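You operate a simulated robot arm through the tools that you are given. There is no shell and no other tool.

You run a simulated robot arm. Do the job below in one go: nothing can be reset, and whatever is moved stays where it is left.

Task
Check the docked microphones and sign out the full one.
Fine: lay it in the receiver's cradle, switch it on, slide its peg to Out; the others stay where they are, off, pegs at In; the tray stays on, the receiver muted.
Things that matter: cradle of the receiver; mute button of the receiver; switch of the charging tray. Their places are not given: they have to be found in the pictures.

The check looks at the end state, three seconds after you hand in, the way a careful person would. Anything else that was tipped, shoved, dropped, spilled or broken makes it a failure.

Robot
A 6-joint arm with a two-finger gripper, fixed in place. Base frame: the origin is on the floor under the middle of its stand, x ahead of it, y to its left, z up. Lengths are in m, angles in rad, forces in N, time in s.
It reaches about 1.298 m from its shoulder. Its first joint turns from -2.601 to 2.601 rad. Payload 1.57 kg.
Tool frame: the origin (TCP) lies between the finger pads and is the grasp point; the fingertips stand 0.021 m ahead of it; z points along the fingers, y is the line along which they close. The gripper opens to 0.07 m; its body begins 0.05 m behind the TCP.
Orientation is told as [roll, pitch, yaw] about the base's x, y, z axes, in that order, counted from this pose: with the fingers straight down and closing along the base's y, the tool's x points along the base's -x, its y along +y and its z along -z.

Tools
- The arm moves only by the tool step_arm. Its argument "increments" is a list that holds one entry, the list of rows, each a list of 7 numbers: the shift along the tool's x, y, z in m, then the turn, a rotation vector about the tool's x, y, z in rad, then the gripper command, from -1 (fully open) to 1 (shut), values between in proportion. In form: [[[tx, ty, tz, wx, wy, wz, claw], ...]]. A call has 1 to 20 rows; each row shifts and turns the commanded pose from where the row before left it, along the tool's axes as they then stand. A row lasts 0.2 s, in which the tool goes at most 0.05 m and 0.15 rad; a call with a longer step from one row to the next is refused whole, and so is a gripper value outside its range. Where a pose cannot be reached the arm comes as near as it can. A force on the tool above 40 N (or 10 N above the force at the start of the call, whichever is more), or a blocked arm, ends the call early, and 0.2 s more pass. The fingers move at their own pace (about 0.0648 m/s each) and stop on an object; they squeeze with about 30 N. The grip force told is the motor's: it shows also when the fingers shut on nothing. Time passes only in rows, and 0.2 s behind the last, so rows that do not move let the fingers close. It gives the time, the measured TCP pose, the force on the tool (base axes), the opening and the grip force at its end, in the units of the frame above (readings bear some noise), with the torque about the TCP (base axes, N m) and any sound that the robot's microphone picked up.
- Cameras (640 x 400 px; columns grow to the right, rows downward): "scene" is fixed at [0.4004, 0.5099, 1.3421]; the picture's right is [0.74, 0.68, 0.00], its down [0.44, -0.48, -0.75] and it looks along [-0.51, 0.56, -0.66] (base axes); focal length 245 px, centre (320, 200). "wrist" rides on the gripper at [0.079, 0.004, -0.081] in the tool frame; the picture's right is [-0.05, 1.00, 0.00], its down [-0.67, -0.04, -0.74] and it looks along [-0.74, -0.04, 0.67] (tool axes); focal length 256 px, centre (320, 200).
- grab_frame(camera): a new picture of that camera. The clock stands still meanwhile.
- slide_trunk(by): slides the trunk up (or, below 0, down) by that many m; the arm rides with it, the base frame stays. It gives what a move gives, with no picture.
- probe_pixels(camera, pixels): for up to 12 pixels [column, row] of the newest picture of that camera ("zoom" is the newest enlarged one), the place [x, y, z] in the base frame of the surface seen there, good to about 0.003 m, but the place of the scene camera against the robot may be out by one fixed shift of up to 0.018 m in any direction. The clock stands still meanwhile.
- close_up(camera, box): a new picture of the part [left, top, right, bottom] of that camera's present view, enlarged. The clock stands still meanwhile.
- job_done(): hands the job in; it is judged then, once.

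Leave the gripper open and the arm clear of the work at the hand-in unless told otherwise.

The tools are called by a JSON object that holds its "api" and its "payload". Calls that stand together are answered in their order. step_arm: Moves the arm, as the interface text tells. Its arguments: {"type":"object","properties":{"increments":{"type":"array","items":{"type":"array","items":{"type":"array","items":{"type":"number"}}}}},"required":["increments"]} The other tools are called the same way: slide_trunk (by) moves the trunk up or down; grab_frame (camera) takes a picture; probe_pixels (camera, pixels) gives the place of the surface under pixels of a picture; close_up (camera, box) takes an enlarged picture of a part of a camera's view; job_done () hands the job in.

At the start:

```text
time: 0.0
tcp_pos: [0.2196, 0.5617, 1.1828]
orientation: [-0.002, 0.001, 0.001]
contact_force: [-1.0, 0.5, -0.5]
torque: [-0.02, 0.01, 0.01]
grip_width: 0.07
gripper_force: 0.1
trunk travel left (down, up): [-0.865, 0.105]
```

scene: 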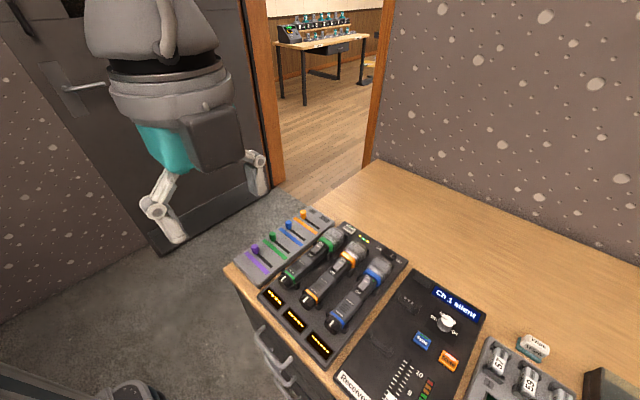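
wrist: 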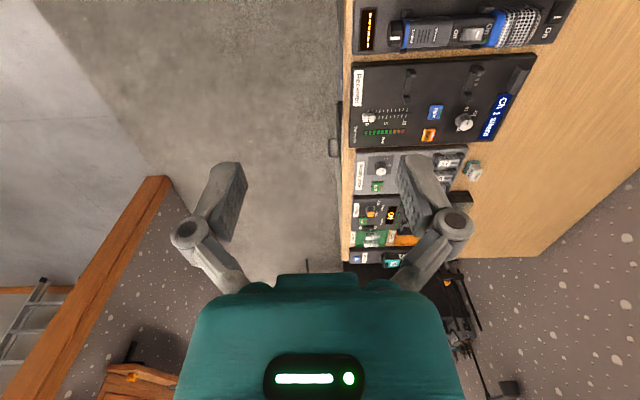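

I see a desk with a tray of three microphones (green, orange, blue bands), a peg board with purple, green, blue, orange pegs, and a receiver on the right showing "Ch 1 silent". I'll enlarge the tray and the receiver.

{"api": "close_up", "payload": {"camera": "scene", "box": [220, 200, 420, 360]}}

{"api": "close_up", "payload": {"camera": "scene", "box": [320, 260, 500, 400]}}

{"api": "close_up", "payload": {"camera": "wrist", "box": [330, 0, 590, 160]}}

```text
2.50 times, centred on (320, 280) of scene
```

zoom: 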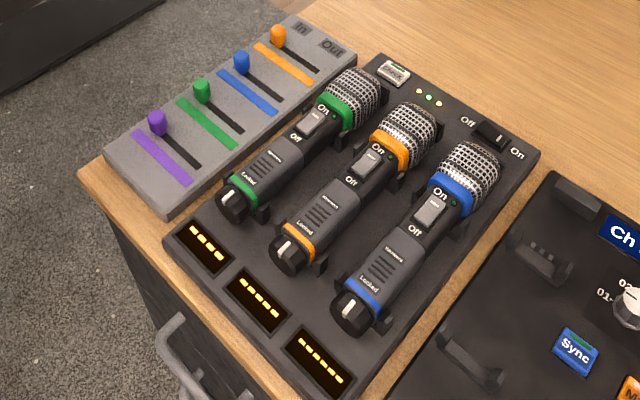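

```text
2.86 times, centred on (410, 330) of scene
```

zoom: 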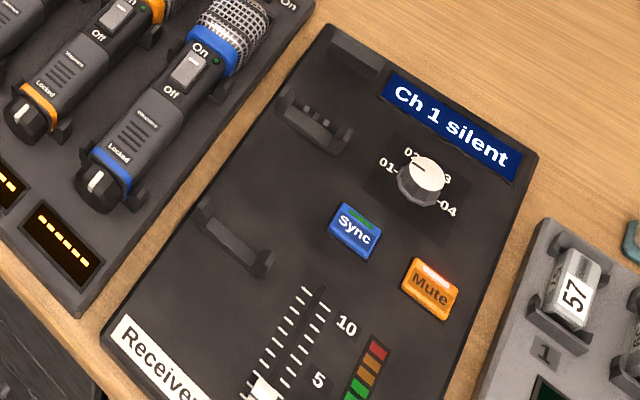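

```text
2.46 times, centred on (460, 80) of wrist
```

zoom: 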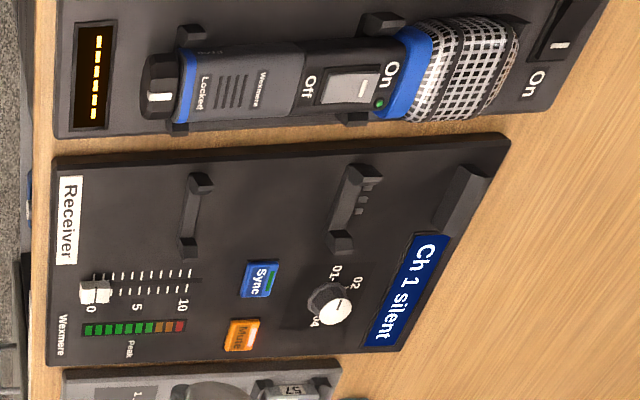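

The trays' displays have bars; I'll enlarge each to count segments, and the tray switch, the mic switches, the Mute button and the pegs.

{"api": "close_up", "payload": {"camera": "scene", "box": [256, 280, 336, 360]}}

{"api": "close_up", "payload": {"camera": "scene", "box": [330, 215, 410, 275]}}

{"api": "close_up", "payload": {"camera": "scene", "box": [275, 225, 395, 335]}}

{"api": "close_up", "payload": {"camera": "scene", "box": [235, 200, 335, 290]}}

{"api": "close_up", "payload": {"camera": "scene", "box": [405, 310, 475, 380]}}

```text
5.00 times, centred on (296, 320) of scene
```

zoom: 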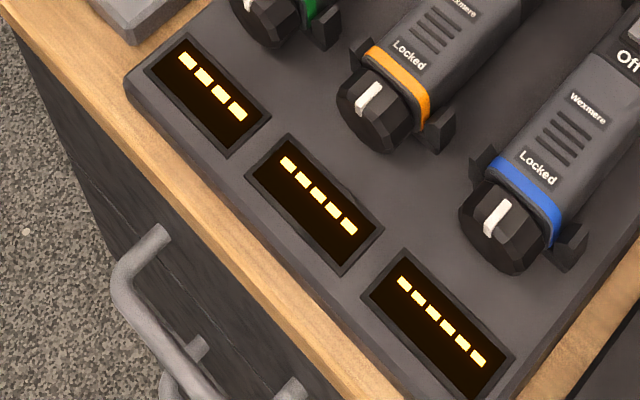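

```text
6.67 times, centred on (370, 245) of scene
```

zoom: 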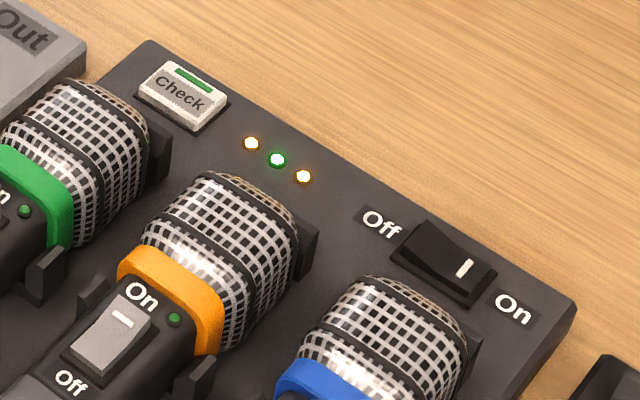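

```text
3.64 times, centred on (335, 280) of scene
```

zoom: 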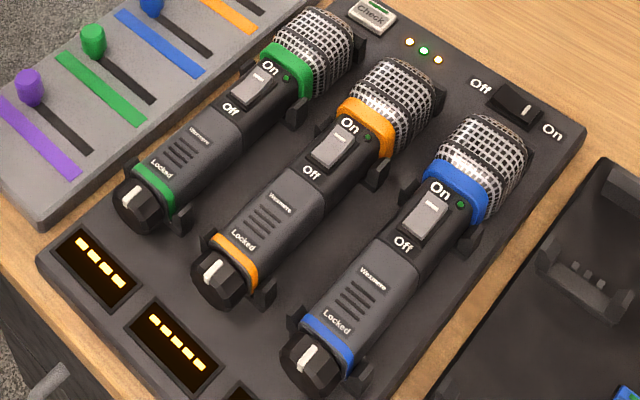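

```text
4.44 times, centred on (285, 245) of scene
```

zoom: 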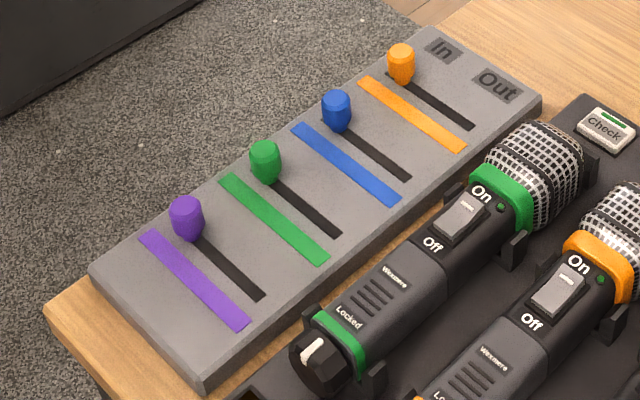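

```text
5.71 times, centred on (440, 345) of scene
```

zoom: 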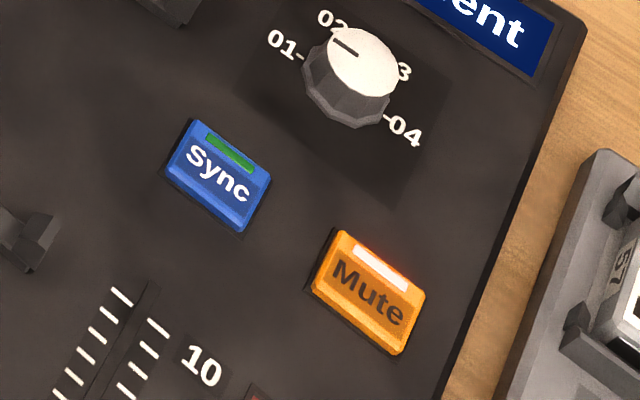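

The tray LEDs read orange, green, orange, and the displays show only dashes (4, 5, 6), so the "Check" button on the tray probably reveals the charge. I'll locate things by probing in the scene picture: Check button, tray switch, mic parts, pegs, cradle, Mute.

{"api": "grab_frame", "payload": {"camera": "scene"}}

{"api": "grab_frame", "payload": {"camera": "wrist"}}

{"api": "probe_pixels", "payload": {"camera": "scene", "pixels": [[350, 230], [386, 252], [382, 269], [335, 320], [356, 255], [307, 299], [328, 240], [285, 279], [303, 214], [308, 225], [252, 250], [263, 263]]}}

{"api": "probe_pixels", "payload": {"camera": "scene", "pixels": [[420, 275], [410, 302], [385, 330], [422, 340], [448, 360], [440, 320], [280, 230], [270, 240], [360, 200], [395, 280], [350, 292], [326, 266]]}}

```text
taken
```

scene: 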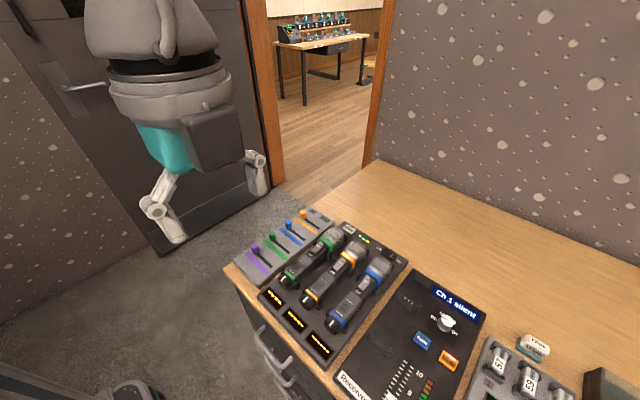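

```text
taken
```

wrist: 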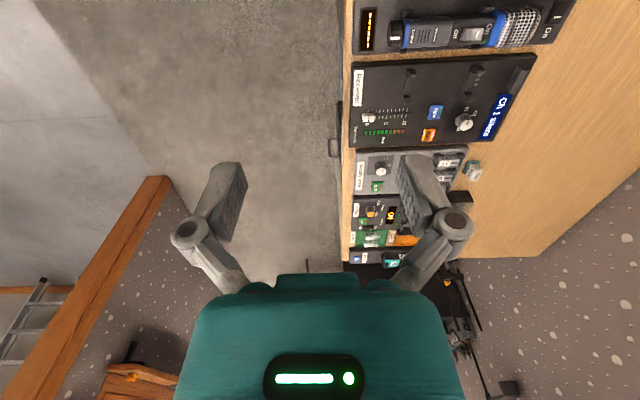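

```text
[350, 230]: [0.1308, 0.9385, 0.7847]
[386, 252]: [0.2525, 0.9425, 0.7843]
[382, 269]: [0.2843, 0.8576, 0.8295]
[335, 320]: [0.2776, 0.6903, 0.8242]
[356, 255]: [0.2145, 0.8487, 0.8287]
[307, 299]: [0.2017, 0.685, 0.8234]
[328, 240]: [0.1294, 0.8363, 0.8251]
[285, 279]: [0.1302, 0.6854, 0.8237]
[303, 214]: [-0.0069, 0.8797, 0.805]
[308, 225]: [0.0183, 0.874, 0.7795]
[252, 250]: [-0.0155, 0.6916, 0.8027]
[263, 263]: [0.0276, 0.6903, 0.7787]
```

```text
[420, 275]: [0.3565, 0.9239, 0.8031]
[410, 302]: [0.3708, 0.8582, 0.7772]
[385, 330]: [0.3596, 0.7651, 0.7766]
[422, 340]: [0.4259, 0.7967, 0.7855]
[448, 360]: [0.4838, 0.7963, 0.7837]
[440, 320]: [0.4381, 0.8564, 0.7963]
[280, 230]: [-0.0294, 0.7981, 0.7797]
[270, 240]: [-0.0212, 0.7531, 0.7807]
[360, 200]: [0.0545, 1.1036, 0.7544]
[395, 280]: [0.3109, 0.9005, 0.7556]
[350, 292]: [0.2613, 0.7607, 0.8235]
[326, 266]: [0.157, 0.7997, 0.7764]
```

Mics lie along base y: green at x≈0.130, orange at 0.207, blue at 0.281; the receiver cradle is at x≈0.36. I'll turn the gripper by +90° yaw (fingers closing along x, camera looking toward +y), staying high up.

{"api": "step_arm", "payload": {"increments": [[[0, 0, 0, 0, 0, -0.15, -1], [0, 0, 0, 0, 0, -0.15, -1], [0, 0, 0, 0, 0, -0.15, -1], [0, 0, 0, 0, 0, -0.15, -1], [0, 0, 0, 0, 0, -0.15, -1], [0, 0, 0, 0, 0, -0.15, -1], [0, 0, 0, 0, 0, -0.15, -1], [0, 0, 0, 0, 0, -0.15, -1], [0, 0, 0, 0, 0, -0.15, -1], [0, 0, 0, 0, 0, -0.15, -1], [0, 0, 0, 0, 0, -0.0708, -1], [0, 0, 0, 0, 0, 0, -1]]]}}

{"api": "grab_frame", "payload": {"camera": "wrist"}}

```text
time: 2.6
tcp_pos: [0.2191, 0.5612, 1.183]
orientation: [0.0, 0.002, 1.572]
contact_force: [0.4, -0.1, -0.6]
torque: [0.02, 0.01, -0.01]
grip_width: 0.07
gripper_force: 0.1
trunk travel left (down, up): [-0.865, 0.105]
```

```text
taken
```

wrist: 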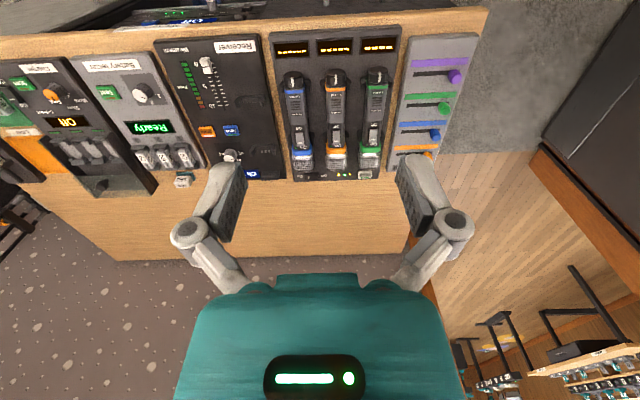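

Now the wrist camera looks toward +y (picture upside down: near edge on top). The tray is at columns 270–400, rows 30–180. I'll enlarge it and probe the same features to calibrate against the scene camera.

{"api": "close_up", "payload": {"camera": "wrist", "box": [260, 25, 480, 185]}}

{"api": "probe_pixels", "payload": {"camera": "wrist", "pixels": [[364, 175], [375, 75], [335, 75], [292, 80], [455, 77], [443, 107], [434, 135], [427, 154], [206, 131], [231, 130], [322, 176], [280, 120]]}}

```text
2.50 times, centred on (370, 105) of wrist
```

zoom: 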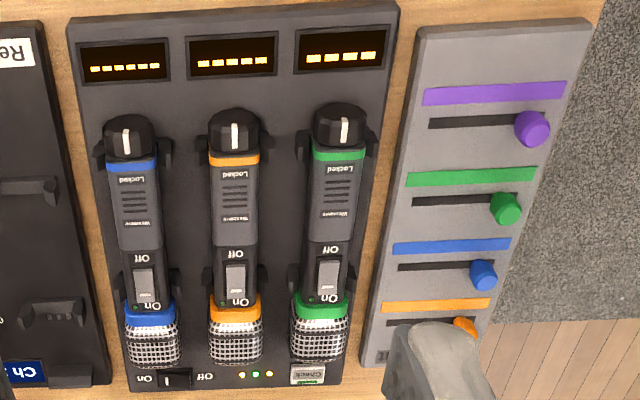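

```text
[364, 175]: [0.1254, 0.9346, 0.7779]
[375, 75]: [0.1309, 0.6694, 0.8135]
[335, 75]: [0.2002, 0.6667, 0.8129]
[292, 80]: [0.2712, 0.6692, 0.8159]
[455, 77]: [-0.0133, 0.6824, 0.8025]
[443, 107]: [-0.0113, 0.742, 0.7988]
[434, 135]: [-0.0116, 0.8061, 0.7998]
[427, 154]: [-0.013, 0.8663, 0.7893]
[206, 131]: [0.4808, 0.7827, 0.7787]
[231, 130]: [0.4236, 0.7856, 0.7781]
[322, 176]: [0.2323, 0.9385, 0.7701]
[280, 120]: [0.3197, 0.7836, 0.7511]
```

The scene camera reads about (+0.003, +0.011, +0.006) off against the wrist camera. I'll get the Check button more precisely by probing the enlarged wrist view around zoom pixel (307,374).

{"api": "close_up", "payload": {"camera": "wrist", "box": [300, 140, 400, 190]}}

{"api": "close_up", "payload": {"camera": "scene", "box": [330, 215, 410, 275]}}

```text
6.40 times, centred on (350, 165) of wrist
```

zoom: 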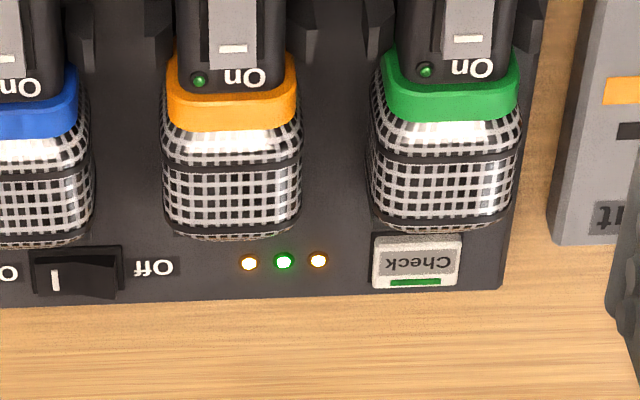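

```text
6.67 times, centred on (370, 245) of scene
```

zoom: 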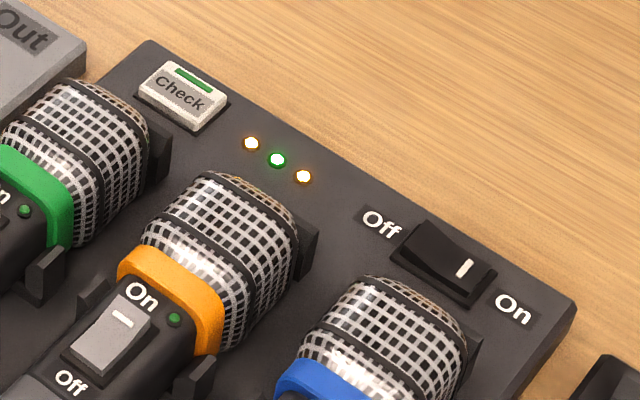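

I'll re-take the wrist close-up so that it is the newest, then probe the Check button (zoom (417,262)), its corners, and the mic head end.

{"api": "close_up", "payload": {"camera": "wrist", "box": [300, 140, 400, 190]}}

{"api": "probe_pixels", "payload": {"camera": "zoom", "pixels": [[417, 258], [380, 245], [452, 245], [380, 280], [452, 280], [445, 190], [445, 215], [445, 170], [340, 260], [490, 270], [55, 280], [100, 280]]}}

```text
6.40 times, centred on (350, 165) of wrist
```

zoom: 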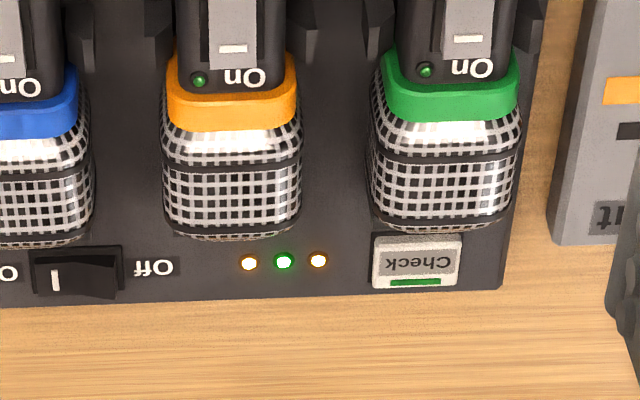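

```text
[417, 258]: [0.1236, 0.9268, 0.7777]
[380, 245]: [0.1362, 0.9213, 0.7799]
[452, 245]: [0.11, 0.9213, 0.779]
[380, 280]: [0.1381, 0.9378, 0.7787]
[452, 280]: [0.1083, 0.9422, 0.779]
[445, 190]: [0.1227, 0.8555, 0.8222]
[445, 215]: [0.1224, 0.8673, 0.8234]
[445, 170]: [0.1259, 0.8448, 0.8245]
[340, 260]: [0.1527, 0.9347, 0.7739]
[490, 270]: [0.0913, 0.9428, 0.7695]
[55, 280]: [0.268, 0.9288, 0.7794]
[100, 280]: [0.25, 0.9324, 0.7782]
```

The Check button's centre is at about (0.1235, 0.931, 0.779), about 0.03 × 0.02 m. I'll shut the gripper and move to above it at z = 1.0.

{"api": "step_arm", "payload": {"increments": [[[-0.0372, 0.00955, 0.0183, 0, 0, 0, 1], [-0.0372, 0.00955, 0.0183, 0, 0, 0, 1], [-0.0372, 0.00955, 0.0183, 0, 0, 0, 1], [-0.0372, 0.00955, 0.0183, 0, 0, 0, 1], [-0.0372, 0.00955, 0.0183, 0, 0, 0, 1], [-0.0372, 0.00955, 0.0183, 0, 0, 0, 1], [-0.0372, 0.00955, 0.0183, 0, 0, 0, 1], [-0.0372, 0.00955, 0.0183, 0, 0, 0, 1], [-0.0372, 0.00955, 0.0183, 0, 0, 0, 1], [-0.0372, 0.00955, 0.0183, 0, 0, 0, 1], [0, 0, 0, 0, 0, 0, 1]]]}}

{"api": "grab_frame", "payload": {"camera": "wrist"}}

{"api": "grab_frame", "payload": {"camera": "scene"}}

```text
time: 5.0
tcp_pos: [0.125, 0.9326, 1.1826]
orientation: [-0.002, -0.002, 1.568]
contact_force: [0.0, 0.1, 0.0]
torque: [0.01, -0.04, 0.0]
grip_width: 0.0
gripper_force: 28.4
out of reach, approached as far as the arm can: row 1, 2, 3, 4, 5, 6, 7, 8, 9, 10
trunk travel left (down, up): [-0.865, 0.105]
```

```text
taken
```

wrist: 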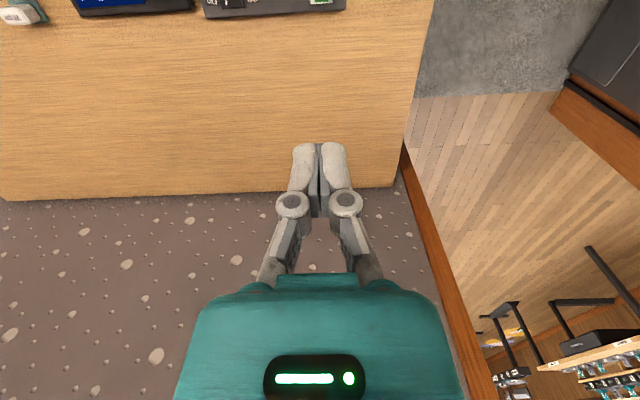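

```text
taken
```

scene: 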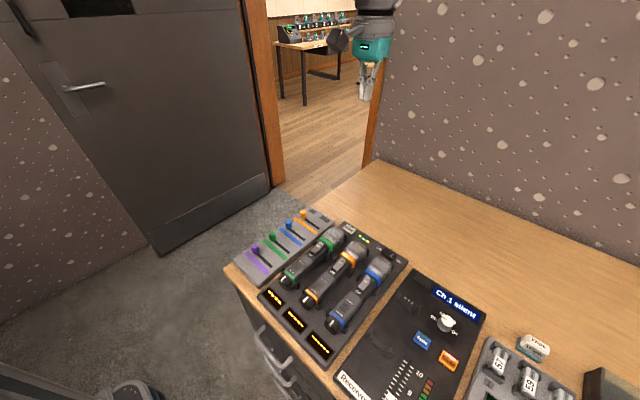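

The horizontal move worked, but z stayed at 1.1826: the arm cannot reach down from here, so height seems to come from the trunk. I'll test with a small trunk slide down of 0.05 m.

{"api": "slide_trunk", "payload": {"by": -0.05}}

```text
time: 5.9
tcp_pos: [0.1254, 0.9334, 1.1335]
orientation: [0.001, -0.001, 1.568]
contact_force: [1.1, 0.8, -0.7]
torque: [0.01, -0.01, -0.01]
grip_width: 0.0
gripper_force: 28.6
trunk travel left (down, up): [-0.815, 0.155]
```

The trunk lowered the tool by 0.05 m as told. Now I test a small arm move in z (0.02 down) to see whether the arm itself can go vertically.

{"api": "step_arm", "payload": {"increments": [[[0, 0, 0.01, 0, 0, 0, 1], [0, 0, 0.01, 0, 0, 0, 1], [0, 0, 0, 0, 0, 0, 1]]]}}

```text
time: 6.7
tcp_pos: [0.1244, 0.9334, 1.133]
orientation: [-0.001, 0.0, 1.569]
contact_force: [0.0, -0.2, -0.4]
torque: [0.01, 0.0, 0.04]
grip_width: 0.0002
gripper_force: 28.6
out of reach, approached as far as the arm can: row 1, 2
trunk travel left (down, up): [-0.815, 0.155]
```

The arm only moves in the plane; height comes from the trunk. The TCP is at (0.1245, 0.9334), over Check. I'll lower by 0.27 to z≈0.863 and look.

{"api": "slide_trunk", "payload": {"by": -0.27}}

{"api": "grab_frame", "payload": {"camera": "scene"}}

{"api": "close_up", "payload": {"camera": "scene", "box": [300, 180, 420, 270]}}

{"api": "grab_frame", "payload": {"camera": "wrist"}}

```text
time: 9.5
tcp_pos: [0.1244, 0.9336, 0.8628]
orientation: [-0.001, 0.0, 1.57]
contact_force: [0.8, -0.2, 0.0]
torque: [0.01, 0.03, 0.0]
grip_width: 0.0
gripper_force: 28.6
trunk travel left (down, up): [-0.545, 0.425]
```

```text
taken
```

scene: 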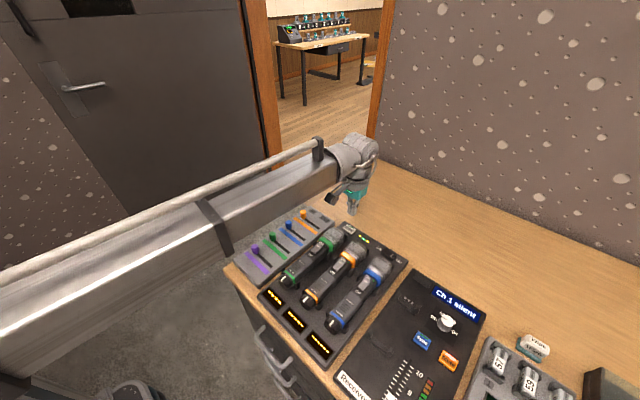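

```text
4.44 times, centred on (360, 225) of scene
```

zoom: 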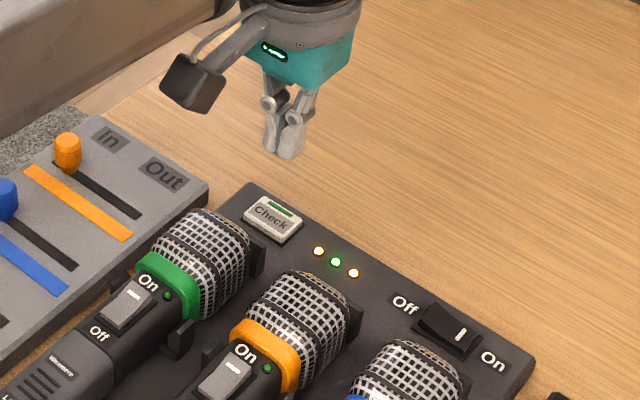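

```text
taken
```

wrist: 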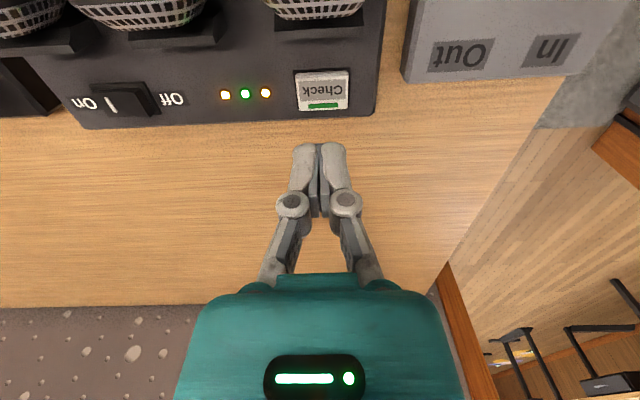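

The fingers hang above the Check button. I'll probe Check in the wrist picture at (322,92), the tray edge, and the mic head end at (318,15), for precise places.

{"api": "probe_pixels", "payload": {"camera": "wrist", "pixels": [[322, 88], [298, 75], [347, 75], [300, 108], [346, 106], [318, 8], [320, 20], [320, 40], [245, 93], [112, 103], [150, 100], [318, 150]]}}

```text
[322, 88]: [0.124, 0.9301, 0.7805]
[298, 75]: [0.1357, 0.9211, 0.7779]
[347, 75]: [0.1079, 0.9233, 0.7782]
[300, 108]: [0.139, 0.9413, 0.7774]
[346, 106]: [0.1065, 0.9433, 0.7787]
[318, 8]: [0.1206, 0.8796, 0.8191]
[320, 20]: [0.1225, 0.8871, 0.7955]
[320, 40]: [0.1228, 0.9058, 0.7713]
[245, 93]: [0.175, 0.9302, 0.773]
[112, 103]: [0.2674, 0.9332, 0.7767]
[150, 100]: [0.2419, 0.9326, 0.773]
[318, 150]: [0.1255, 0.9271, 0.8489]
```

Check's centre is (0.123, 0.932, 0.779), right below the TCP. I'll lower by 0.058, leaving the fingertips about 5 mm above the button.

{"api": "slide_trunk", "payload": {"by": -0.058}}

{"api": "grab_frame", "payload": {"camera": "wrist"}}

```text
time: 10.4
tcp_pos: [0.125, 0.9337, 0.8054]
orientation: [0.0, 0.0, 1.569]
contact_force: [-0.1, -0.1, 0.1]
torque: [-0.02, 0.0, 0.03]
grip_width: 0.0
gripper_force: 28.2
trunk travel left (down, up): [-0.487, 0.483]
```

```text
taken
```

wrist: 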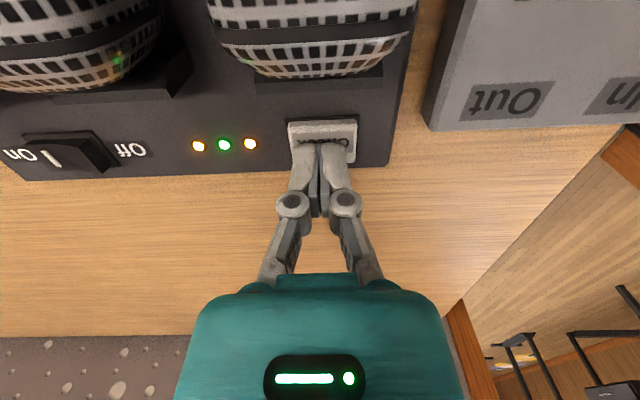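

The fingers are right over the button. I'll press down in small trunk steps, watching the force.

{"api": "slide_trunk", "payload": {"by": -0.006}}

```text
time: 11.0
tcp_pos: [0.1239, 0.9335, 0.7993]
orientation: [0.0, -0.001, 1.568]
contact_force: [-0.2, -0.5, -0.4]
torque: [-0.02, 0.02, -0.01]
grip_width: 0.0
gripper_force: 28.6
trunk travel left (down, up): [-0.481, 0.489]
```

No contact yet. Another 3 mm.

{"api": "slide_trunk", "payload": {"by": -0.003}}

```text
time: 11.5
tcp_pos: [0.1246, 0.9328, 0.7972]
orientation: [-0.001, -0.001, 1.568]
contact_force: [0.6, 0.0, 3.2]
torque: [0.03, 0.01, 0.02]
grip_width: 0.006
gripper_force: 28.2
trunk travel left (down, up): [-0.478, 0.492]
heard: click
```

A click was heard with 3.2 N. I'll look at the displays and LEDs now, while it is still held.

{"api": "close_up", "payload": {"camera": "scene", "box": [256, 280, 336, 360]}}

{"api": "grab_frame", "payload": {"camera": "scene"}}

{"api": "grab_frame", "payload": {"camera": "wrist"}}

```text
5.00 times, centred on (296, 320) of scene
```

zoom: 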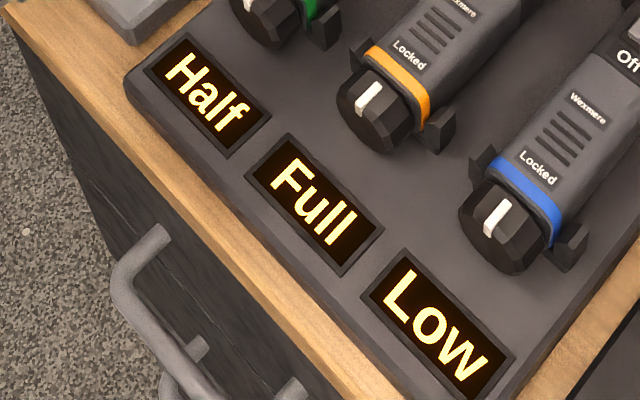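

```text
taken
```

scene: 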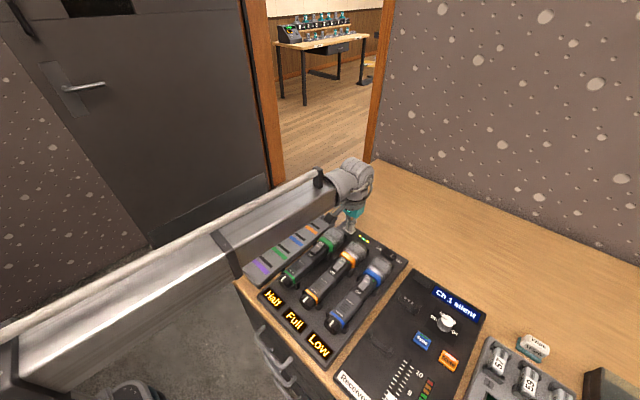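

```text
taken
```

wrist: 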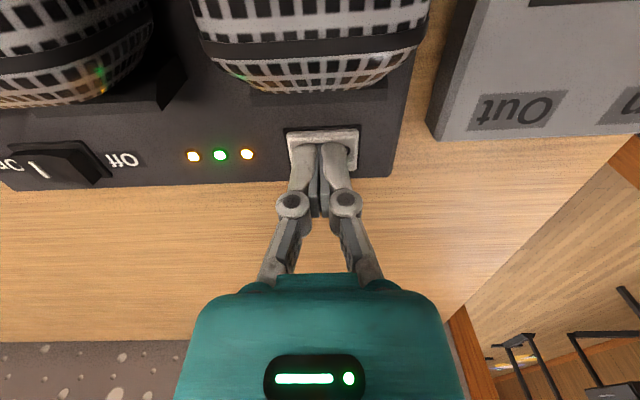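

The displays read green mic = Half, orange (middle) mic = Full, blue = Low. So the orange one is to be signed out. I'll raise the trunk off the button by 0.12 m.

{"api": "slide_trunk", "payload": {"by": 0.2}}

{"api": "grab_frame", "payload": {"camera": "scene"}}

```text
time: 13.7
tcp_pos: [0.1242, 0.9351, 0.9965]
orientation: [0.001, 0.0, 1.569]
contact_force: [-0.2, 0.0, -0.6]
torque: [0.02, -0.02, 0.0]
grip_width: 0.0
gripper_force: 28.9
trunk travel left (down, up): [-0.678, 0.292]
```

```text
taken
```

scene: 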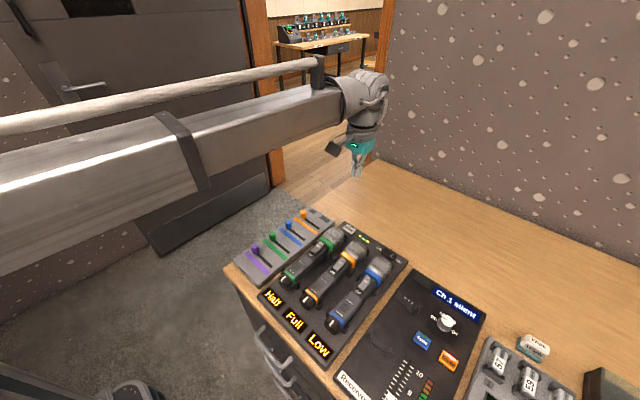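

Clear of the button; displays still show Half / Full / Low. Now I'll move over to (0.28, 0.52) at this height with the gripper opening, to view the orange mic and the cradle from closer.

{"api": "step_arm", "payload": {"increments": [[[0.0415, -0.0156, 0, 0, 0, 0, -1], [0.0415, -0.0156, 0, 0, 0, 0, -1], [0.0415, -0.0156, 0, 0, 0, 0, -1], [0.0415, -0.0156, 0, 0, 0, 0, -1], [0.0415, -0.0156, 0, 0, 0, 0, -1], [0.0415, -0.0156, 0, 0, 0, 0, -1], [0.0415, -0.0156, 0, 0, 0, 0, -1], [0.0415, -0.0156, 0, 0, 0, 0, -1], [0.0415, -0.0156, 0, 0, 0, 0, -1], [0.0415, -0.0156, 0, 0, 0, 0, -1], [0, 0, 0, 0, 0, 0, -1]]]}}

{"api": "grab_frame", "payload": {"camera": "wrist"}}

```text
time: 16.1
tcp_pos: [0.2816, 0.52, 0.9967]
orientation: [-0.002, 0.0, 1.57]
contact_force: [0.9, 0.0, -0.3]
torque: [-0.01, -0.03, -0.03]
grip_width: 0.0699
gripper_force: 0.0
trunk travel left (down, up): [-0.678, 0.292]
```

```text
taken
```

wrist: 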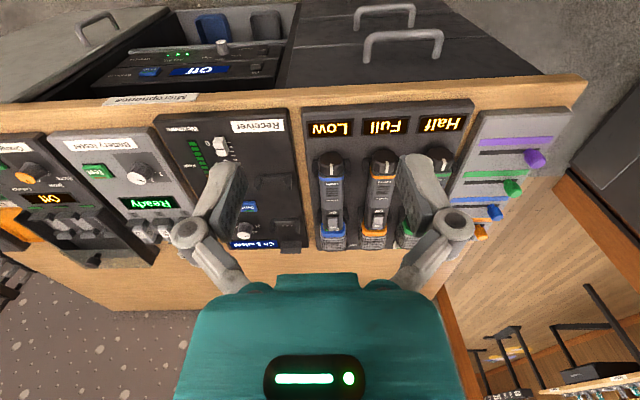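

I'll enlarge the orange mic and the cradle from here.

{"api": "close_up", "payload": {"camera": "wrist", "box": [300, 100, 480, 260]}}

{"api": "close_up", "payload": {"camera": "wrist", "box": [150, 100, 310, 260]}}

{"api": "close_up", "payload": {"camera": "wrist", "box": [0, 0, 320, 130]}}

```text
2.50 times, centred on (390, 180) of wrist
```

zoom: 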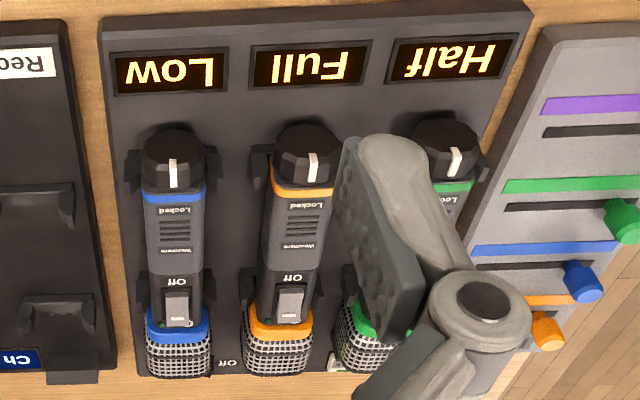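

```text
2.50 times, centred on (230, 180) of wrist
```

zoom: 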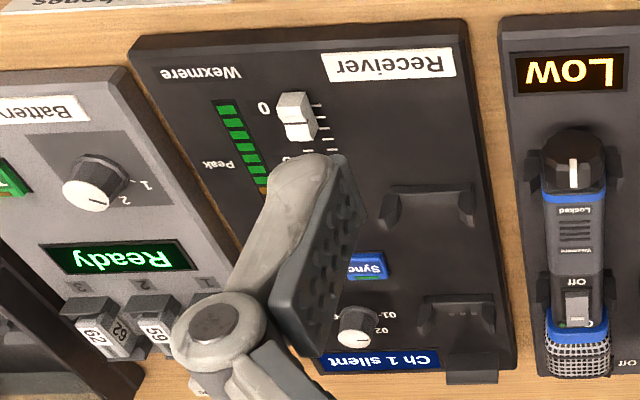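

```text
2.00 times, centred on (160, 65) of wrist
```

zoom: 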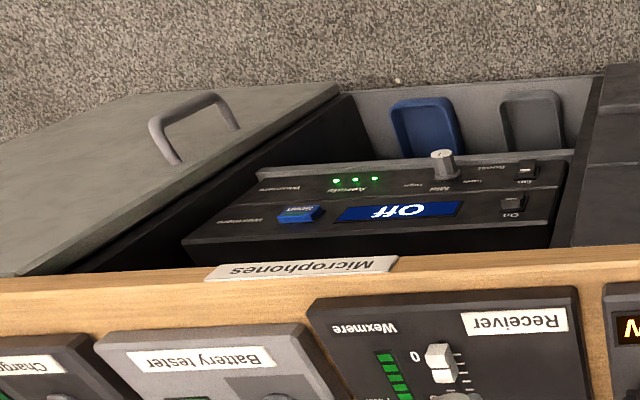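

There's a compartment with another device in front/below the desk edge on the left. Before using any hand posture there, I'll probe those obstacles and the mic and cradle geometry.

{"api": "probe_pixels", "payload": {"camera": "wrist", "pixels": [[400, 35], [385, 8], [430, 80], [215, 27], [265, 22], [222, 48], [200, 72], [280, 18], [100, 25], [60, 60], [400, 92], [150, 98]]}}

{"api": "probe_pixels", "payload": {"camera": "wrist", "pixels": [[382, 158], [386, 165], [378, 178], [372, 193], [370, 184], [380, 200], [378, 215], [373, 228], [372, 238], [402, 160], [362, 160], [258, 183]]}}

```text
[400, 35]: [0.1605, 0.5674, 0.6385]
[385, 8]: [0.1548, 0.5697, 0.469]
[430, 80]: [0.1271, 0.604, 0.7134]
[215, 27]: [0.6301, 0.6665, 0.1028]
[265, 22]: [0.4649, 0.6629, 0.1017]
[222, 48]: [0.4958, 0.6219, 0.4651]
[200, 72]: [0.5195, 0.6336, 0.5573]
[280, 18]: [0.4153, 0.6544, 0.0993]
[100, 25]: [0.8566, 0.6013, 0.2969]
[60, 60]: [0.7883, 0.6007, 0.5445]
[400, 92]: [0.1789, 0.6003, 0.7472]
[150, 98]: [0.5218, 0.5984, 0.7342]
```

```text
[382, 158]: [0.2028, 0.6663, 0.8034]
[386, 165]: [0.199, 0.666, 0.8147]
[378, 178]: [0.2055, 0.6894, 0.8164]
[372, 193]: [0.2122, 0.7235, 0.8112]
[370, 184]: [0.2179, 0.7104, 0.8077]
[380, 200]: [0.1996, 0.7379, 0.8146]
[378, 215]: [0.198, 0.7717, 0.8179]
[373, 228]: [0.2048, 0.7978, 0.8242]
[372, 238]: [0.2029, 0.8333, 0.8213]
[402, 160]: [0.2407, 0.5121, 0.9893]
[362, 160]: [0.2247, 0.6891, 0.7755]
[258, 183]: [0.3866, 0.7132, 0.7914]
```

The desk front is at y≈0.60, handles out to 0.57 only below z = 0.64, so the space in front at mic height is free. I'll move the camera so the orange mic lies between the fingers: TCP to (0.203, 0.60).

{"api": "step_arm", "payload": {"increments": [[[-0.0267, 0.0262, 0, 0, 0, 0, -1], [-0.0267, 0.0262, 0, 0, 0, 0, -1], [-0.0266, 0.0262, 0, 0, 0, 0, -1], [0, 0, 0, 0, 0, 0, -1]]]}}

{"api": "grab_frame", "payload": {"camera": "wrist"}}

{"api": "close_up", "payload": {"camera": "wrist", "box": [240, 90, 400, 270]}}

```text
time: 17.1
tcp_pos: [0.1998, 0.5995, 0.9951]
orientation: [0.001, 0.0, 1.569]
contact_force: [-1.4, -0.2, -0.5]
torque: [0.02, 0.03, 0.05]
grip_width: 0.07
gripper_force: 0.0
trunk travel left (down, up): [-0.678, 0.292]
```

```text
taken
```

wrist: 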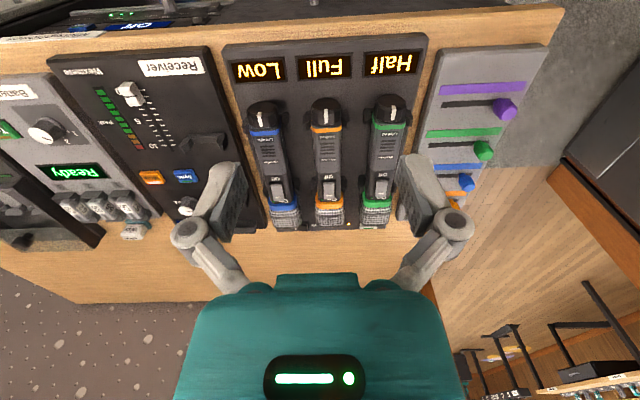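

```text
2.22 times, centred on (320, 180) of wrist
```

zoom: 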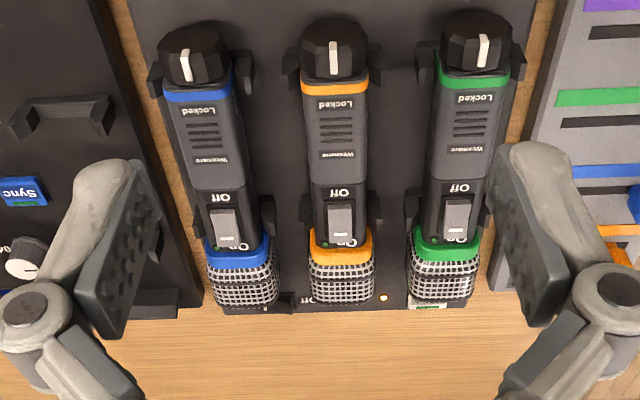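

I'll enlarge further on the tail and on the switch part of the orange mic.

{"api": "close_up", "payload": {"camera": "wrist", "box": [285, 160, 365, 230]}}

{"api": "close_up", "payload": {"camera": "wrist", "box": [285, 90, 365, 160]}}

{"api": "probe_pixels", "payload": {"camera": "zoom", "pixels": [[330, 60], [330, 120], [240, 70], [420, 70], [260, 170], [400, 170], [325, 250], [270, 270], [390, 270], [140, 60], [480, 60], [330, 10]]}}

```text
5.71 times, centred on (325, 195) of wrist
```

zoom: 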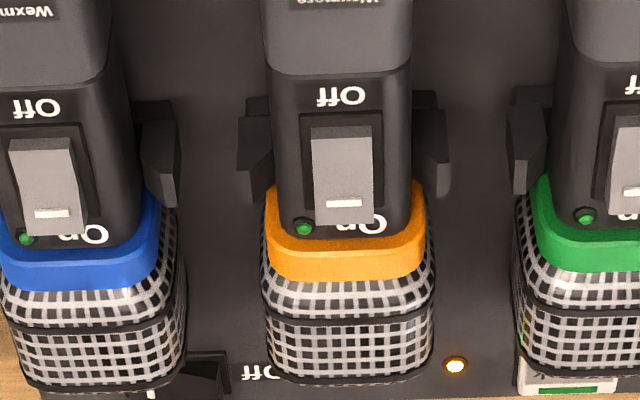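

```text
5.71 times, centred on (325, 125) of wrist
```

zoom: 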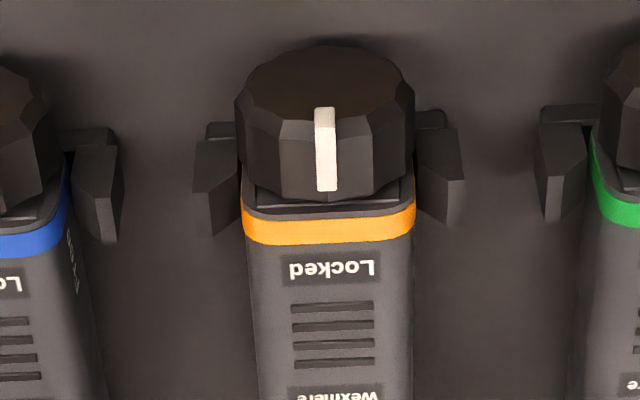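

```text
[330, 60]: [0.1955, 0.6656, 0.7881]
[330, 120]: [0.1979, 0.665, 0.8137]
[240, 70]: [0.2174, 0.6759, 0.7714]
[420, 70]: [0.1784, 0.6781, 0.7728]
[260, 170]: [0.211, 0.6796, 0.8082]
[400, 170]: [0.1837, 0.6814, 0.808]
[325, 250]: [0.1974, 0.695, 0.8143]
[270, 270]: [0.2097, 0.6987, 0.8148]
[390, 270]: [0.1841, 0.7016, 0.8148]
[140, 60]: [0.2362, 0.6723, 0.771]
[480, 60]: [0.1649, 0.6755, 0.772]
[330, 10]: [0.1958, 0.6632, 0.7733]
```

The orange mic's axis is at x≈0.1975; its knob spans y≈0.664–0.685 with the pointer up at "Locked"; the rocker's On end is up (off). I need to learn how the wrist tilts with this arm: test a turn of 0.3 rad about the tool's x here in free space.

{"api": "step_arm", "payload": {"increments": [[[0, 0, 0, 0.15, 0, 0, -1], [0, 0, 0, 0.15, 0, 0, -1], [0, 0, 0, 0, 0, 0, -1]]]}}

```text
time: 17.9
tcp_pos: [0.2024, 0.5991, 1.0043]
orientation: [-0.302, 0.0, 1.57]
contact_force: [0.4, -0.8, 1.2]
torque: [0.01, 0.0, 0.0]
grip_width: 0.0698
gripper_force: 0.1
out of reach, approached as far as the arm can: row 2
trunk travel left (down, up): [-0.678, 0.292]
```

The tilt works (x, y held; z rose 9 mm, since the wrist sits 0.205 m above the TCP and only the trunk changes its height). I'll undo the tilt and then probe the gripper body and fingers in the wrist picture to learn their sizes.

{"api": "step_arm", "payload": {"increments": [[[0, 0, 0, -0.15, 0, 0, -1], [0, 0, 0, -0.15, 0, 0, -1], [0, 0, 0, 0, 0, 0, -1]]]}}

{"api": "grab_frame", "payload": {"camera": "wrist"}}

{"api": "probe_pixels", "payload": {"camera": "wrist", "pixels": [[320, 280], [320, 300], [210, 318], [436, 318], [320, 345], [185, 390], [460, 390], [225, 170], [237, 175], [212, 190], [188, 232], [215, 265]]}}

```text
time: 18.7
tcp_pos: [0.2017, 0.5985, 0.997]
orientation: [0.002, -0.001, 1.568]
contact_force: [0.0, 0.6, 0.7]
torque: [-0.01, 0.0, 0.01]
grip_width: 0.07
gripper_force: 0.0
out of reach, approached as far as the arm can: row 1
trunk travel left (down, up): [-0.678, 0.292]
```

```text
taken
```

wrist: 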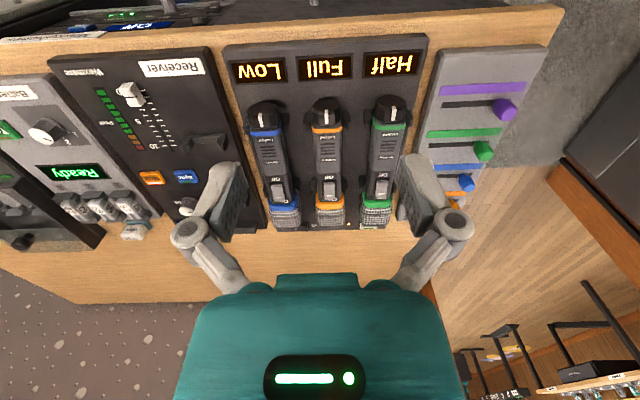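

```text
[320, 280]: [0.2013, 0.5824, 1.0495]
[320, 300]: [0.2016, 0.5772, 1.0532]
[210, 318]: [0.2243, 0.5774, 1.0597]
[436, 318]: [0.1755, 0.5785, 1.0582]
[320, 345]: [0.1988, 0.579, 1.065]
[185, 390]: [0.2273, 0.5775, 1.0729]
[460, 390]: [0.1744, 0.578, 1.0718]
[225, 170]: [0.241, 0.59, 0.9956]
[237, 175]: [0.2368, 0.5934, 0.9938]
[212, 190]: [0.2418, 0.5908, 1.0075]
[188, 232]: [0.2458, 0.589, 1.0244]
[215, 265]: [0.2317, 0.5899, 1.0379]
```

The gripper body is compact: ±0.0265 across, ±0.0205 deep; fingers about ±0.01 deep and 0.01 thick. Next I'll move to x≈0.355 to see the cradle from closer between the fingers.

{"api": "step_arm", "payload": {"increments": [[[0, -0.039, 0, 0, 0, 0, -1], [0, -0.039, 0, 0, 0, 0, -1], [0, -0.039, 0, 0, 0, 0, -1], [0, -0.039, 0, 0, 0, 0, -1], [0, 0, 0, 0, 0, 0, -1]]]}}

{"api": "close_up", "payload": {"camera": "wrist", "box": [250, 80, 410, 240]}}

{"api": "probe_pixels", "payload": {"camera": "zoom", "pixels": [[320, 100], [320, 200], [320, 300], [270, 130], [370, 130], [320, 150], [320, 250], [320, 340], [200, 200], [420, 200], [320, 50], [320, 20]]}}

```text
time: 19.9
tcp_pos: [0.359, 0.5984, 0.997]
orientation: [-0.001, 0.0, 1.571]
contact_force: [0.8, -0.8, 0.5]
torque: [0.03, 0.01, -0.02]
grip_width: 0.0697
gripper_force: 0.1
trunk travel left (down, up): [-0.678, 0.292]
```

```text
2.50 times, centred on (330, 160) of wrist
```

zoom: 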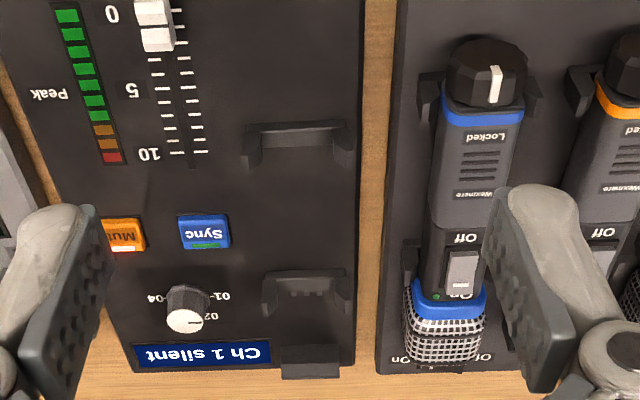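

```text
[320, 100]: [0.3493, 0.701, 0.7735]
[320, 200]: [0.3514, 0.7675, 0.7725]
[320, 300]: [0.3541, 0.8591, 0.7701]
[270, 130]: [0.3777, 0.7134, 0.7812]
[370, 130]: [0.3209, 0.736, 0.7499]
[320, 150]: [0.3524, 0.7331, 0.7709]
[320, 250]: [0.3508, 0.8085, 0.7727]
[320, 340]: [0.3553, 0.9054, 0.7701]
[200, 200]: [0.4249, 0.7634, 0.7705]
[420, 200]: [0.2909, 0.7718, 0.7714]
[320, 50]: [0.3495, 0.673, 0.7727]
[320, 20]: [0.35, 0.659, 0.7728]
```

I'll enlarge the cradle itself further and probe its rests and head stop.

{"api": "close_up", "payload": {"camera": "wrist", "box": [305, 120, 345, 150]}}

{"api": "close_up", "payload": {"camera": "wrist", "box": [305, 180, 350, 235]}}

{"api": "probe_pixels", "payload": {"camera": "wrist", "pixels": [[313, 137], [335, 137], [313, 131], [336, 132], [324, 131], [324, 135], [324, 140], [319, 190], [336, 192], [328, 192], [328, 222], [328, 228]]}}

```text
13.33 times, centred on (325, 135) of wrist
```

zoom: 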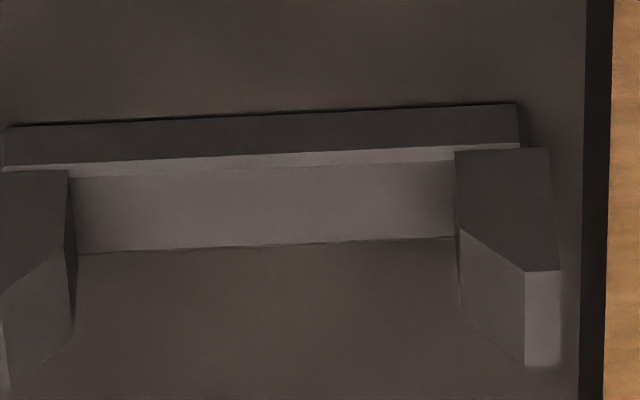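

```text
7.27 times, centred on (328, 208) of wrist
```

zoom: 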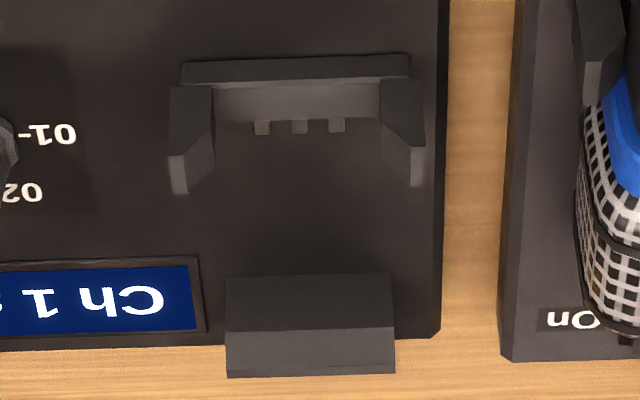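

```text
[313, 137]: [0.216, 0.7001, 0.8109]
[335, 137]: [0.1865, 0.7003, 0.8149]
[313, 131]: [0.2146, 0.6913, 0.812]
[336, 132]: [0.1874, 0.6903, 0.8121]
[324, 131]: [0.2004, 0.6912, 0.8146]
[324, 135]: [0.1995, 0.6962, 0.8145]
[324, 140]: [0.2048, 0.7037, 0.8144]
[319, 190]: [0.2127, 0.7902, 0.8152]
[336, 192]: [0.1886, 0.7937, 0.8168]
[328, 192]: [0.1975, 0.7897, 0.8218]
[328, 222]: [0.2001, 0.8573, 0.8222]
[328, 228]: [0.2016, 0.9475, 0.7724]
```

The wrist probe used the older picture (useful: the orange handle is centred at x≈0.2005). I'll take a new picture and probe the cradle.

{"api": "grab_frame", "payload": {"camera": "wrist"}}

{"api": "close_up", "payload": {"camera": "wrist", "box": [300, 120, 350, 155]}}

{"api": "probe_pixels", "payload": {"camera": "zoom", "pixels": [[100, 165], [100, 210], [460, 145], [460, 190], [300, 120], [300, 140], [300, 165], [120, 130], [450, 115], [300, 240], [70, 250], [490, 250]]}}

```text
taken
```

wrist: 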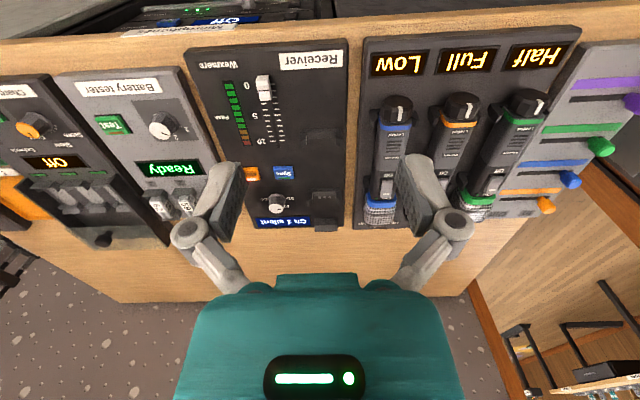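

```text
11.43 times, centred on (325, 138) of wrist
```

zoom: 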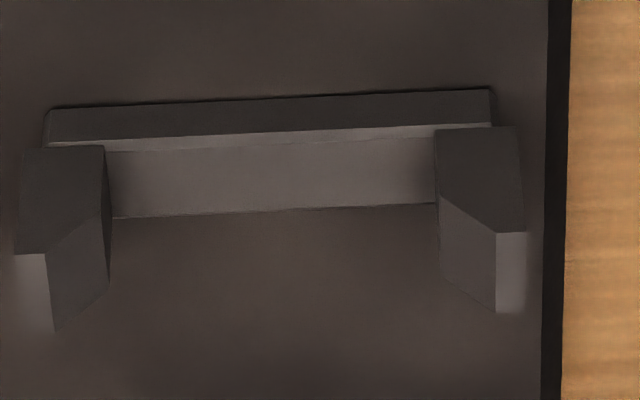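

```text
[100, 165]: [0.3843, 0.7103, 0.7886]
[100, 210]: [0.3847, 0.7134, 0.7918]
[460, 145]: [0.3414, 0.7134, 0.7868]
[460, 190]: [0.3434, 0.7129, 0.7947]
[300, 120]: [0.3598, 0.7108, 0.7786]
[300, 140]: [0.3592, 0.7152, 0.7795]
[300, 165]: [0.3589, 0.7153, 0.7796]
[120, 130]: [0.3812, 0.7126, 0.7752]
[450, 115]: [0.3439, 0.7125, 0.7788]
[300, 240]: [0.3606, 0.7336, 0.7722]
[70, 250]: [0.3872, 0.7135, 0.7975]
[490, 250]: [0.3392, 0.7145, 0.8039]
```

Rest 1: front face y≈0.7125, bar top z≈0.780, side arms' inner faces x≈0.344–0.384 (centre ≈0.364), arms' top ≈0.804. Now rest 2 and the head stop.

{"api": "close_up", "payload": {"camera": "wrist", "box": [300, 185, 350, 235]}}

{"api": "probe_pixels", "payload": {"camera": "zoom", "pixels": [[150, 70], [270, 60], [270, 80], [380, 60], [150, 110], [385, 110], [210, 110], [270, 110], [330, 110], [290, 260], [290, 310], [290, 200]]}}

```text
8.00 times, centred on (325, 210) of wrist
```

zoom: 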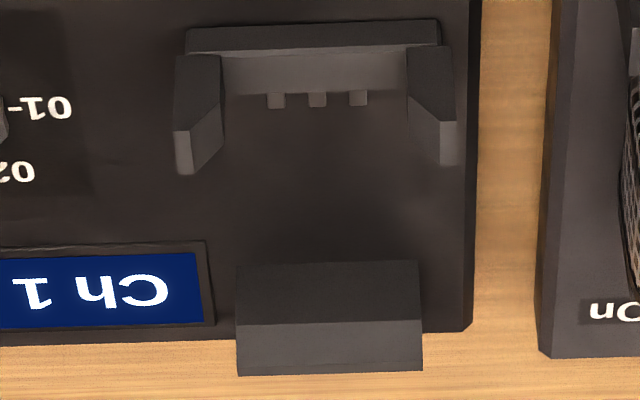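

```text
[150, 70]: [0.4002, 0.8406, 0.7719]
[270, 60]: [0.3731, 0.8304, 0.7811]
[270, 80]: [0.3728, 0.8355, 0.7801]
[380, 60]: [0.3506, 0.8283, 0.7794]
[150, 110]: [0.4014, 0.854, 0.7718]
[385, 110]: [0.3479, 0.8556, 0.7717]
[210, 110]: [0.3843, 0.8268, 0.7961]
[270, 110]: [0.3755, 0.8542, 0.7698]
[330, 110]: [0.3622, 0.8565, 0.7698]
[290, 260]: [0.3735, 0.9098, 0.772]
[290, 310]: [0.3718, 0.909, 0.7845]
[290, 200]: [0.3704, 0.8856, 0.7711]
```

Rest 2: front y≈0.827, bar top 0.7805, centre x≈0.363; head stop at y≈0.909. Now a scene picture to see where the arm's links and elbow are in this folded posture.

{"api": "grab_frame", "payload": {"camera": "scene"}}

```text
taken
```

scene: 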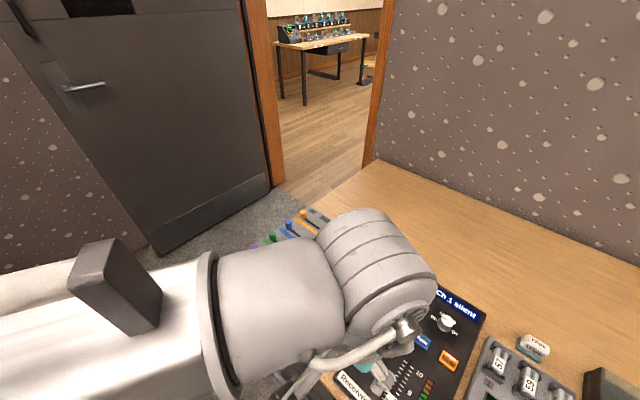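

The forearm comes from the −x side, so it stays clear of the desk. Plan: first unlock the orange mic's tail knob, gripping it from the front with the tool horizontal (fingers along +y, camera on top). So I turn yaw from +90° to −90° (via 0) here, at z≈1.0.

{"api": "step_arm", "payload": {"increments": [[[0, 0, 0, 0, 0, 0.15, -1], [0, 0, 0, 0, 0, 0.15, -1], [0, 0, 0, 0, 0, 0.15, -1], [0, 0, 0, 0, 0, 0.15, -1], [0, 0, 0, 0, 0, 0.15, -1], [0, 0, 0, 0, 0, 0.15, -1], [0, 0, 0, 0, 0, 0.15, -1], [0, 0, 0, 0, 0, 0.15, -1], [0, 0, 0, 0, 0, 0.15, -1], [0, 0, 0, 0, 0, 0.15, -1], [0, 0, 0, 0, 0, 0.15, -1], [0, 0, 0, 0, 0, 0.15, -1], [0, 0, 0, 0, 0, 0.15, -1], [0, 0, 0, 0, 0, 0.15, -1], [0, 0, 0, 0, 0, 0.15, -1], [0, 0, 0, 0, 0, 0.15, -1], [0, 0, 0, 0, 0, 0.15, -1], [0, 0, 0, 0, 0, 0.15, -1], [0, 0, 0, 0, 0, 0.15, -1], [0, 0, 0, 0, 0, 0.15, -1]]]}}

```text
time: 24.1
tcp_pos: [0.3579, 0.5993, 0.9967]
orientation: [-0.001, 0.0, -1.432]
contact_force: [0.5, -0.6, 0.6]
torque: [-0.02, -0.02, -0.01]
grip_width: 0.0699
gripper_force: 0.1
trunk travel left (down, up): [-0.678, 0.292]
```

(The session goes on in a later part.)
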